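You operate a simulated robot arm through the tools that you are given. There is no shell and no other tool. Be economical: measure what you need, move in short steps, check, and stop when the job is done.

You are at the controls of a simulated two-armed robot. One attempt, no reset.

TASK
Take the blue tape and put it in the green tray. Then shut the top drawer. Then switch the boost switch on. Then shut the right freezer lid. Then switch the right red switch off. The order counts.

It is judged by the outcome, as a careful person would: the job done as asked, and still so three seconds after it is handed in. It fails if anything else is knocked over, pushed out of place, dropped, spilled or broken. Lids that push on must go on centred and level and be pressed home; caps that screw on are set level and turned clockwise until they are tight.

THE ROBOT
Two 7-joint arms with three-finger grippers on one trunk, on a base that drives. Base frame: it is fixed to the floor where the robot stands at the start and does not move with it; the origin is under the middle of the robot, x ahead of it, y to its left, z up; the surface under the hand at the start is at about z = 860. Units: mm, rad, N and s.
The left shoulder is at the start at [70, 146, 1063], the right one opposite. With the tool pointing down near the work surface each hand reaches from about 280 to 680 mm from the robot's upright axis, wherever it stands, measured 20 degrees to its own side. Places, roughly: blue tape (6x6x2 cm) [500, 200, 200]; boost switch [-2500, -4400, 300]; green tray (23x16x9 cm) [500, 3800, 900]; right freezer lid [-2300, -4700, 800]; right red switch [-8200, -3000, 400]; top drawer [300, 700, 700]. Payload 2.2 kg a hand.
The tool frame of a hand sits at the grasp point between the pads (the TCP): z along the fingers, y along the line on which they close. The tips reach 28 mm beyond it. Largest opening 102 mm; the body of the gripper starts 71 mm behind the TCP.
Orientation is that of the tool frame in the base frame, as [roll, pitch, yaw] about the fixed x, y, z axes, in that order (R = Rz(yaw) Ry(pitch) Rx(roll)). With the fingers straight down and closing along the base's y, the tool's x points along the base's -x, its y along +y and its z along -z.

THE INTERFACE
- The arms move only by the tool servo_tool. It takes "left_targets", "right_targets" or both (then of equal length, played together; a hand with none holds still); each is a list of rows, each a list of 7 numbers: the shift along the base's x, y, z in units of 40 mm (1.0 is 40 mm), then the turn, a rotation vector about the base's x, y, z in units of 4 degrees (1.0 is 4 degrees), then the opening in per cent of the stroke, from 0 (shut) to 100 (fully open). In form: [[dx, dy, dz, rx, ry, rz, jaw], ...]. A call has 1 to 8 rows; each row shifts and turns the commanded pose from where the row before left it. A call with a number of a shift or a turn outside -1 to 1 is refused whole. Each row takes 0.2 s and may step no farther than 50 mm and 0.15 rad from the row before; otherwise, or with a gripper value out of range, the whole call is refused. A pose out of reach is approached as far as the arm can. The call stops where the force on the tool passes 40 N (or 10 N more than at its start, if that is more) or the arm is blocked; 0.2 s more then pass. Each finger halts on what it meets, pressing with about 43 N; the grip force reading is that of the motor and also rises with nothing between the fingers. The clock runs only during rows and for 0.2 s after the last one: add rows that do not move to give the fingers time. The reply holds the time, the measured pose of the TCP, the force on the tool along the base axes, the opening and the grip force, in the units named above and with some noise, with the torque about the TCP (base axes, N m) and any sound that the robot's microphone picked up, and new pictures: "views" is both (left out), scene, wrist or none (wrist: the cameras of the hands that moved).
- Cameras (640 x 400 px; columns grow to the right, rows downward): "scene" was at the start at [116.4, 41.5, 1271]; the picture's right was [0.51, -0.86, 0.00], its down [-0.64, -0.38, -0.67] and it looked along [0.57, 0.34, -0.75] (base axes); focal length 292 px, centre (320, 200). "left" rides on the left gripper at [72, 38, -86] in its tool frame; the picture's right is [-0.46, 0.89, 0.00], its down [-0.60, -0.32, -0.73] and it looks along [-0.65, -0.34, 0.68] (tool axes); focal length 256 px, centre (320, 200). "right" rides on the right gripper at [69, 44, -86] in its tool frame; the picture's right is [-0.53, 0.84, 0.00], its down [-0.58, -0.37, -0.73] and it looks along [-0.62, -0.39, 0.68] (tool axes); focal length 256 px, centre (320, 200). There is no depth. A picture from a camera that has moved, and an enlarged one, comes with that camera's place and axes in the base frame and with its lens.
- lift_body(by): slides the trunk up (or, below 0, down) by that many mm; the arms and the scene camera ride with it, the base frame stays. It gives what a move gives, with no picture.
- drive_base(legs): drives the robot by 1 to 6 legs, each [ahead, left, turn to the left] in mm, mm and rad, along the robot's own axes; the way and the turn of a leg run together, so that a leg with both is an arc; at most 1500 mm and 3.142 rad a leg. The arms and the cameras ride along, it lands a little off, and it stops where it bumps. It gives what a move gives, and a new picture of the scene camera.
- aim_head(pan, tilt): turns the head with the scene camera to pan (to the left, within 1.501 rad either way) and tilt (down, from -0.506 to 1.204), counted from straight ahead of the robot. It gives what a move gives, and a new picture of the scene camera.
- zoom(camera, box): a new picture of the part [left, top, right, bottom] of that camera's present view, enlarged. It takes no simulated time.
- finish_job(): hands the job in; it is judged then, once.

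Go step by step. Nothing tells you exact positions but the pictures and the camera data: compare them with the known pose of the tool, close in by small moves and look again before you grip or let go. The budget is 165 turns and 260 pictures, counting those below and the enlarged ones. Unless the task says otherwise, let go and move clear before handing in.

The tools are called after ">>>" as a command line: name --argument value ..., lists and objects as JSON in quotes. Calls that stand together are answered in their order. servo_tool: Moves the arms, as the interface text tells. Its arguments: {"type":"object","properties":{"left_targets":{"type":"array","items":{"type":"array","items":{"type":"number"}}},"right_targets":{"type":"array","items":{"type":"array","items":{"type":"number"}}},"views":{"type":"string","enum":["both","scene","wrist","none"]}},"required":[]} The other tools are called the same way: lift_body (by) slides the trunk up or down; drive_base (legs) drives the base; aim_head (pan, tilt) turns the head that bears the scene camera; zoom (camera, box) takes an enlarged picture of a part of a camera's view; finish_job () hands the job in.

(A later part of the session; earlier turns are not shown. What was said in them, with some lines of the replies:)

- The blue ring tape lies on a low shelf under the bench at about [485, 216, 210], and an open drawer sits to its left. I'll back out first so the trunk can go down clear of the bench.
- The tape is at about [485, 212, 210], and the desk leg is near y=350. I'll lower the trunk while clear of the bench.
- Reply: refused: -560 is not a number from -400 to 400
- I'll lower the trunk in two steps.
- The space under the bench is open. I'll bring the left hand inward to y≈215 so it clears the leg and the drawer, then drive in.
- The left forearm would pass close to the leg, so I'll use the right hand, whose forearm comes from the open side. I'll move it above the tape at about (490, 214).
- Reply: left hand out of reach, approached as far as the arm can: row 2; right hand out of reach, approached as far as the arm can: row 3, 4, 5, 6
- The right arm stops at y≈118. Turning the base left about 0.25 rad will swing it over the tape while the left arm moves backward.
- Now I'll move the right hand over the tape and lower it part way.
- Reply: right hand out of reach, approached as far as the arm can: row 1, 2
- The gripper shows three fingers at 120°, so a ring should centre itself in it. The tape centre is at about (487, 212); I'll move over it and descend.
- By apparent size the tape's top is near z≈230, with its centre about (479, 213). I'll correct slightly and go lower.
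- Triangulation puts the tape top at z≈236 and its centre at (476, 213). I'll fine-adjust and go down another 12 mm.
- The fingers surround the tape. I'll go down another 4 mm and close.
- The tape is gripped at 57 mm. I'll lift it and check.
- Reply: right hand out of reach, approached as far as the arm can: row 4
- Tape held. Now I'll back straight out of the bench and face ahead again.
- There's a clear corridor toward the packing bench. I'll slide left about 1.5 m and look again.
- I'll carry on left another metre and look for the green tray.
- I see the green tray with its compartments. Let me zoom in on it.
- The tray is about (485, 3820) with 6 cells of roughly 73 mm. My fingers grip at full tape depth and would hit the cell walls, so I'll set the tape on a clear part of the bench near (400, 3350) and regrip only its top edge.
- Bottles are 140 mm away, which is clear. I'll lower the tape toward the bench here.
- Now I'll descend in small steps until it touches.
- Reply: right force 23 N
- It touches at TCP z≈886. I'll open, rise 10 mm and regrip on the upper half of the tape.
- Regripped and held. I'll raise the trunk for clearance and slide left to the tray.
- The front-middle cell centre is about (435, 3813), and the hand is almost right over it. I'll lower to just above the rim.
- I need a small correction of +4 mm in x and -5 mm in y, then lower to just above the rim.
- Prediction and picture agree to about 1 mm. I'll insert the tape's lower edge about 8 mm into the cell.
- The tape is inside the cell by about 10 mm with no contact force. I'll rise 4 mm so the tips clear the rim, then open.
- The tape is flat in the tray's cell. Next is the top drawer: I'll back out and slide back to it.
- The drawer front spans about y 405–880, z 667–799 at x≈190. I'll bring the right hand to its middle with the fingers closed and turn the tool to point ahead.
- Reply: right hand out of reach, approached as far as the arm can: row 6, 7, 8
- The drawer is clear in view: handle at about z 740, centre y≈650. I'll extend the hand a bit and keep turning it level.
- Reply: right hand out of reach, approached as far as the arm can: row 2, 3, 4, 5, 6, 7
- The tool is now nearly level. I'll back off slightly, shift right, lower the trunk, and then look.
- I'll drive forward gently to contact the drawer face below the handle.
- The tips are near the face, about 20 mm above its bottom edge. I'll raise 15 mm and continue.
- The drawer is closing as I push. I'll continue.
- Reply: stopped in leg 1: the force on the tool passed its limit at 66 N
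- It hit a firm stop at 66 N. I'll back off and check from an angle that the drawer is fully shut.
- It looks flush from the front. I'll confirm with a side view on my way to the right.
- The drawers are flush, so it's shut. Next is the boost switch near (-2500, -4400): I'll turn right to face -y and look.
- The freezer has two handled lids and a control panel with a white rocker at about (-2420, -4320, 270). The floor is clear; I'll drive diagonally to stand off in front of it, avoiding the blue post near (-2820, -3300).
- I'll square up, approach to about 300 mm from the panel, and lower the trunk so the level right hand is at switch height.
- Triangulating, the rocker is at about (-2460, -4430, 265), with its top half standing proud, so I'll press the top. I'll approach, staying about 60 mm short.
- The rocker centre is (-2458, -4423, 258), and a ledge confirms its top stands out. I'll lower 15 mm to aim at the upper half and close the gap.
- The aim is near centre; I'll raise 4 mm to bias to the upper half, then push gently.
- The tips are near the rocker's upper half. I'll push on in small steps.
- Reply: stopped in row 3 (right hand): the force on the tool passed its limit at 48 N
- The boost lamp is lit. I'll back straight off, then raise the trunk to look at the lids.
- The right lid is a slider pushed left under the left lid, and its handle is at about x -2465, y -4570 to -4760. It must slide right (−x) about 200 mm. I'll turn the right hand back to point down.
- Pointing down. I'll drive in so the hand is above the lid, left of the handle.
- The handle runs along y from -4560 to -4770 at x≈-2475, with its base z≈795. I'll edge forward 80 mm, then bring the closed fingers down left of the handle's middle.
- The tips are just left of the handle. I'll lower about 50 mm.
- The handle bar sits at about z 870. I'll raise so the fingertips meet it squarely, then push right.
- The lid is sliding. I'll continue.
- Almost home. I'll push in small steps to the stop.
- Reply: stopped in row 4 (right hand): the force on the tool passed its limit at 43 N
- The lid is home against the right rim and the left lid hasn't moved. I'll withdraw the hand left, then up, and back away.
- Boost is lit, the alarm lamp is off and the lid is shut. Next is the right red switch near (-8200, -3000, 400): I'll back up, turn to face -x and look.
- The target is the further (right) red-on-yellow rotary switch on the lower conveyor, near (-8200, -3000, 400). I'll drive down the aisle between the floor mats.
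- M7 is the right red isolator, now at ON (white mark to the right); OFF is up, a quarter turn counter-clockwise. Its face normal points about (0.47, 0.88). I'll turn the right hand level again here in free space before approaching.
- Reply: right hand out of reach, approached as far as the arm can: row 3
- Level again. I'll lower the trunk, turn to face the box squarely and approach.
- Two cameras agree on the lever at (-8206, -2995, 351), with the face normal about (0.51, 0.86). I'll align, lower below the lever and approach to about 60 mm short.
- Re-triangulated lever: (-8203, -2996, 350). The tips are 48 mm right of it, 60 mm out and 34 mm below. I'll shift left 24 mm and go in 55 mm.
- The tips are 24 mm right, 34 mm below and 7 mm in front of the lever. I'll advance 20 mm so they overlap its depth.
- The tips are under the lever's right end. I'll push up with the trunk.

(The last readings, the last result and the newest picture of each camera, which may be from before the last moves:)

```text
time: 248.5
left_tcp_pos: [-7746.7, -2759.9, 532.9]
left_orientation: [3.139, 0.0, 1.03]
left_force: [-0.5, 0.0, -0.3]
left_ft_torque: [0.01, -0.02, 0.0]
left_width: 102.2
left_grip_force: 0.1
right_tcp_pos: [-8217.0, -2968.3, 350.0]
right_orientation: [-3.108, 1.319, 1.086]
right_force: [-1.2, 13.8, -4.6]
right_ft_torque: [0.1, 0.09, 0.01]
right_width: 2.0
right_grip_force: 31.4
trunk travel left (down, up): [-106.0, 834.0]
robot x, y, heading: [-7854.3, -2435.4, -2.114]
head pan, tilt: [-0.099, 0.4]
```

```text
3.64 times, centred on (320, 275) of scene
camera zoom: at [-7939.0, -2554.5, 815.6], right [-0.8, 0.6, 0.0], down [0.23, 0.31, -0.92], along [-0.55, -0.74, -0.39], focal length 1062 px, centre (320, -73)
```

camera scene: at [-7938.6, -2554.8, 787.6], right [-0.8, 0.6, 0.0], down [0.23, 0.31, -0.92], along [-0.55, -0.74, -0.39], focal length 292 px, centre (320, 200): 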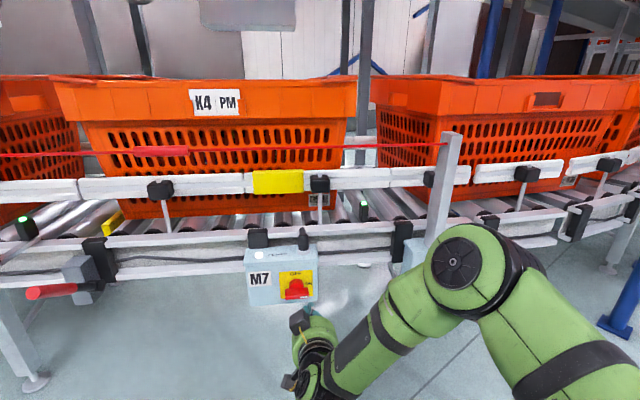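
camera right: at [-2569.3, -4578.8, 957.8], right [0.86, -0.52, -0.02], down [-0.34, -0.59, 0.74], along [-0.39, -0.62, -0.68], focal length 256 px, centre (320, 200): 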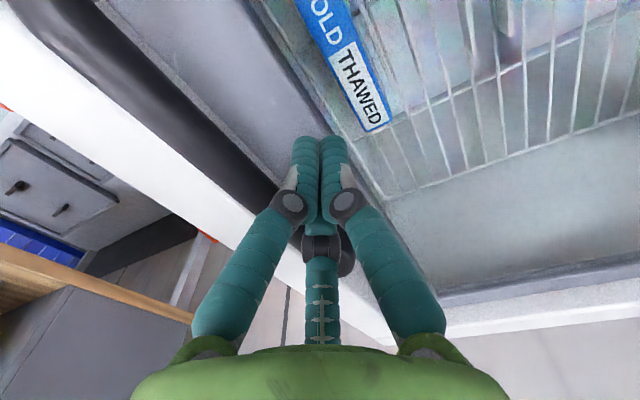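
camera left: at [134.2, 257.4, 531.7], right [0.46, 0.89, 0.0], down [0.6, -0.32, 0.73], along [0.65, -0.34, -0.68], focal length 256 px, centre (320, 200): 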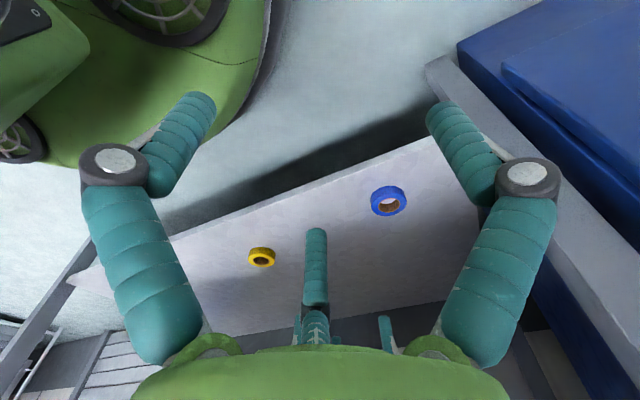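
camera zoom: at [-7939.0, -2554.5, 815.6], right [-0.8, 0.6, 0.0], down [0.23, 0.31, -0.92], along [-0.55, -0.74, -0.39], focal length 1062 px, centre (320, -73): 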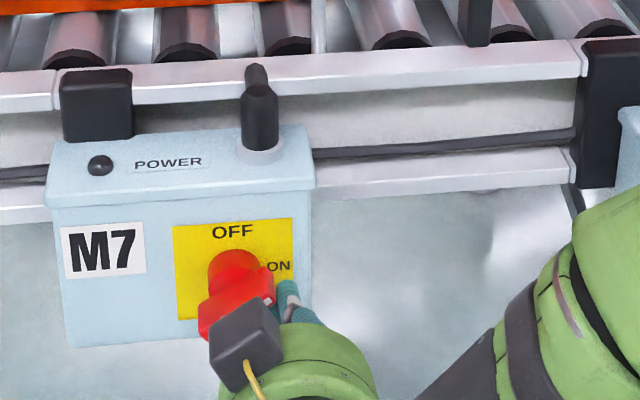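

The lever is turning and the power lamp has gone out. I'll carry on to bring it fully to OFF.

>>> lift_body --by 22

>>> zoom --camera "scene" --box '[240, 220, 400, 330]'

```text
time: 249.2
left_tcp_pos: [-7745.1, -2760.2, 554.4]
left_orientation: [-3.141, -0.001, 1.028]
left_force: [1.0, 0.9, 0.0]
left_ft_torque: [-0.03, 0.02, 0.01]
left_width: 101.9
left_grip_force: 0.1
right_tcp_pos: [-8216.7, -2970.0, 374.5]
right_orientation: [-3.118, 1.329, 1.08]
right_force: [1.0, -1.1, 0.4]
right_ft_torque: [0.02, 0.0, 0.01]
right_width: 2.1
right_grip_force: 31.1
trunk travel left (down, up): [-128.0, 812.0]
robot x, y, heading: [-7857.0, -2440.1, -2.111]
head pan, tilt: [-0.099, 0.4]
```

```text
3.64 times, centred on (320, 275) of scene
camera zoom: at [-7938.7, -2555.2, 837.7], right [-0.8, 0.6, 0.0], down [0.23, 0.31, -0.92], along [-0.55, -0.74, -0.39], focal length 1062 px, centre (320, -73)
```

zoom: 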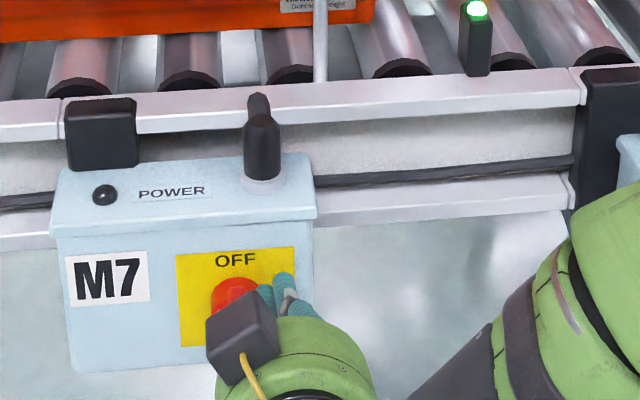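

>>> zoom --camera "right" --box '[220, 20, 540, 220]'

```text
2.00 times, centred on (380, 120) of right
camera zoom: at [-8129.8, -2904.9, 328.5], right [0.68, -0.53, 0.51], down [-0.03, 0.67, 0.74], along [-0.74, -0.52, 0.44], focal length 512 px, centre (200, 360)
```

zoom: 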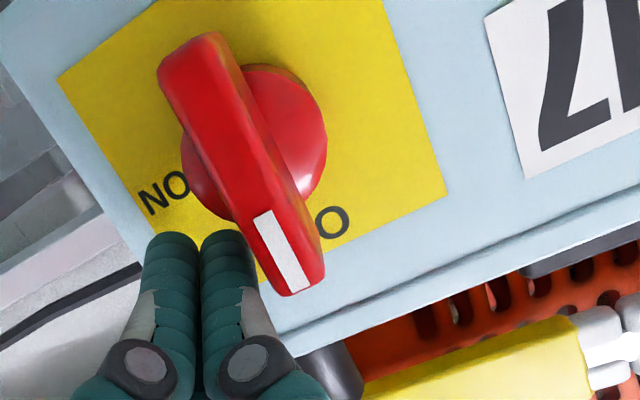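

The lever is vertical with its mark at OFF and the lamp is out. I'll withdraw straight back and verify.

>>> drive_base --legs '[[-350, 0, 0]]'

>>> zoom --camera "scene" --box '[240, 170, 380, 260]'

```text
time: 251.4
left_tcp_pos: [-7564.6, -2457.8, 554.1]
left_orientation: [3.141, 0.0, 1.034]
left_force: [0.2, 0.2, -0.1]
left_ft_torque: [0.0, 0.02, -0.01]
left_width: 102.1
left_grip_force: 0.0
right_tcp_pos: [-8035.4, -2670.1, 373.8]
right_orientation: [-3.112, 1.323, 1.087]
right_force: [-0.6, -0.8, -0.2]
right_ft_torque: [0.0, 0.04, 0.03]
right_width: 2.2
right_grip_force: 31.5
trunk travel left (down, up): [-128.0, 812.0]
robot x, y, heading: [-7675.5, -2138.1, -2.107]
head pan, tilt: [-0.099, 0.4]
camera scene: at [-7758.8, -2254.3, 837.6], right [-0.8, 0.59, 0.0], down [0.23, 0.31, -0.92], along [-0.55, -0.74, -0.39], focal length 292 px, centre (320, 200)
```

scene: 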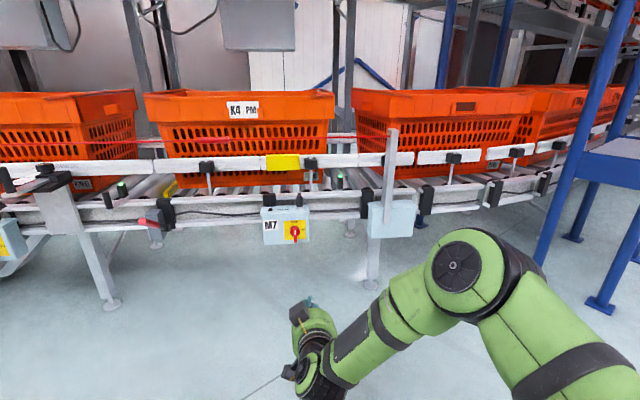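

```text
4.44 times, centred on (310, 215) of scene
camera zoom: at [-7758.8, -2254.3, 837.6], right [-0.8, 0.59, 0.0], down [0.23, 0.31, -0.92], along [-0.55, -0.74, -0.39], focal length 1298 px, centre (364, 133)
```

zoom: 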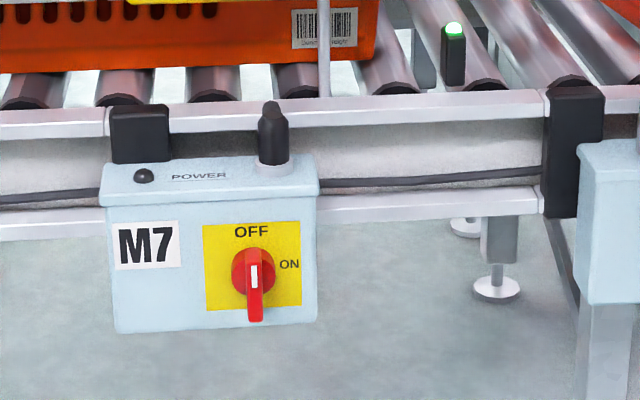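

M7 is off with its lamp dark, and the hands are clear. All five steps are done in order, so I'm handing in.

>>> finish_job

```text
The job is handed in.
```

I did all five steps in the order you asked, and the job is handed in:

1. **Blue tape:** it is lying flat in the front-middle cell of the green tray. I opened the fingers with its lower edge about 10 mm inside the cell, so it dropped the rest of the way in. On the way I set it down briefly on a clear part of the packing bench to regrip it.
2. **Top drawer:** it is shut. I pushed it to a firm stop, and it looks flush with the drawers below.
3. **Boost switch:** it is on. The boost lamp was lit and stayed lit when I checked after shutting the lid.
4. **Right freezer lid:** it is slid shut against the right rim. The freezer's red lamp, lit when I arrived, was off afterwards.
5. **Right red switch:** M7, the box at the place you gave, is turned to OFF and its power lamp is out.

I saw nothing else knocked over or moved.
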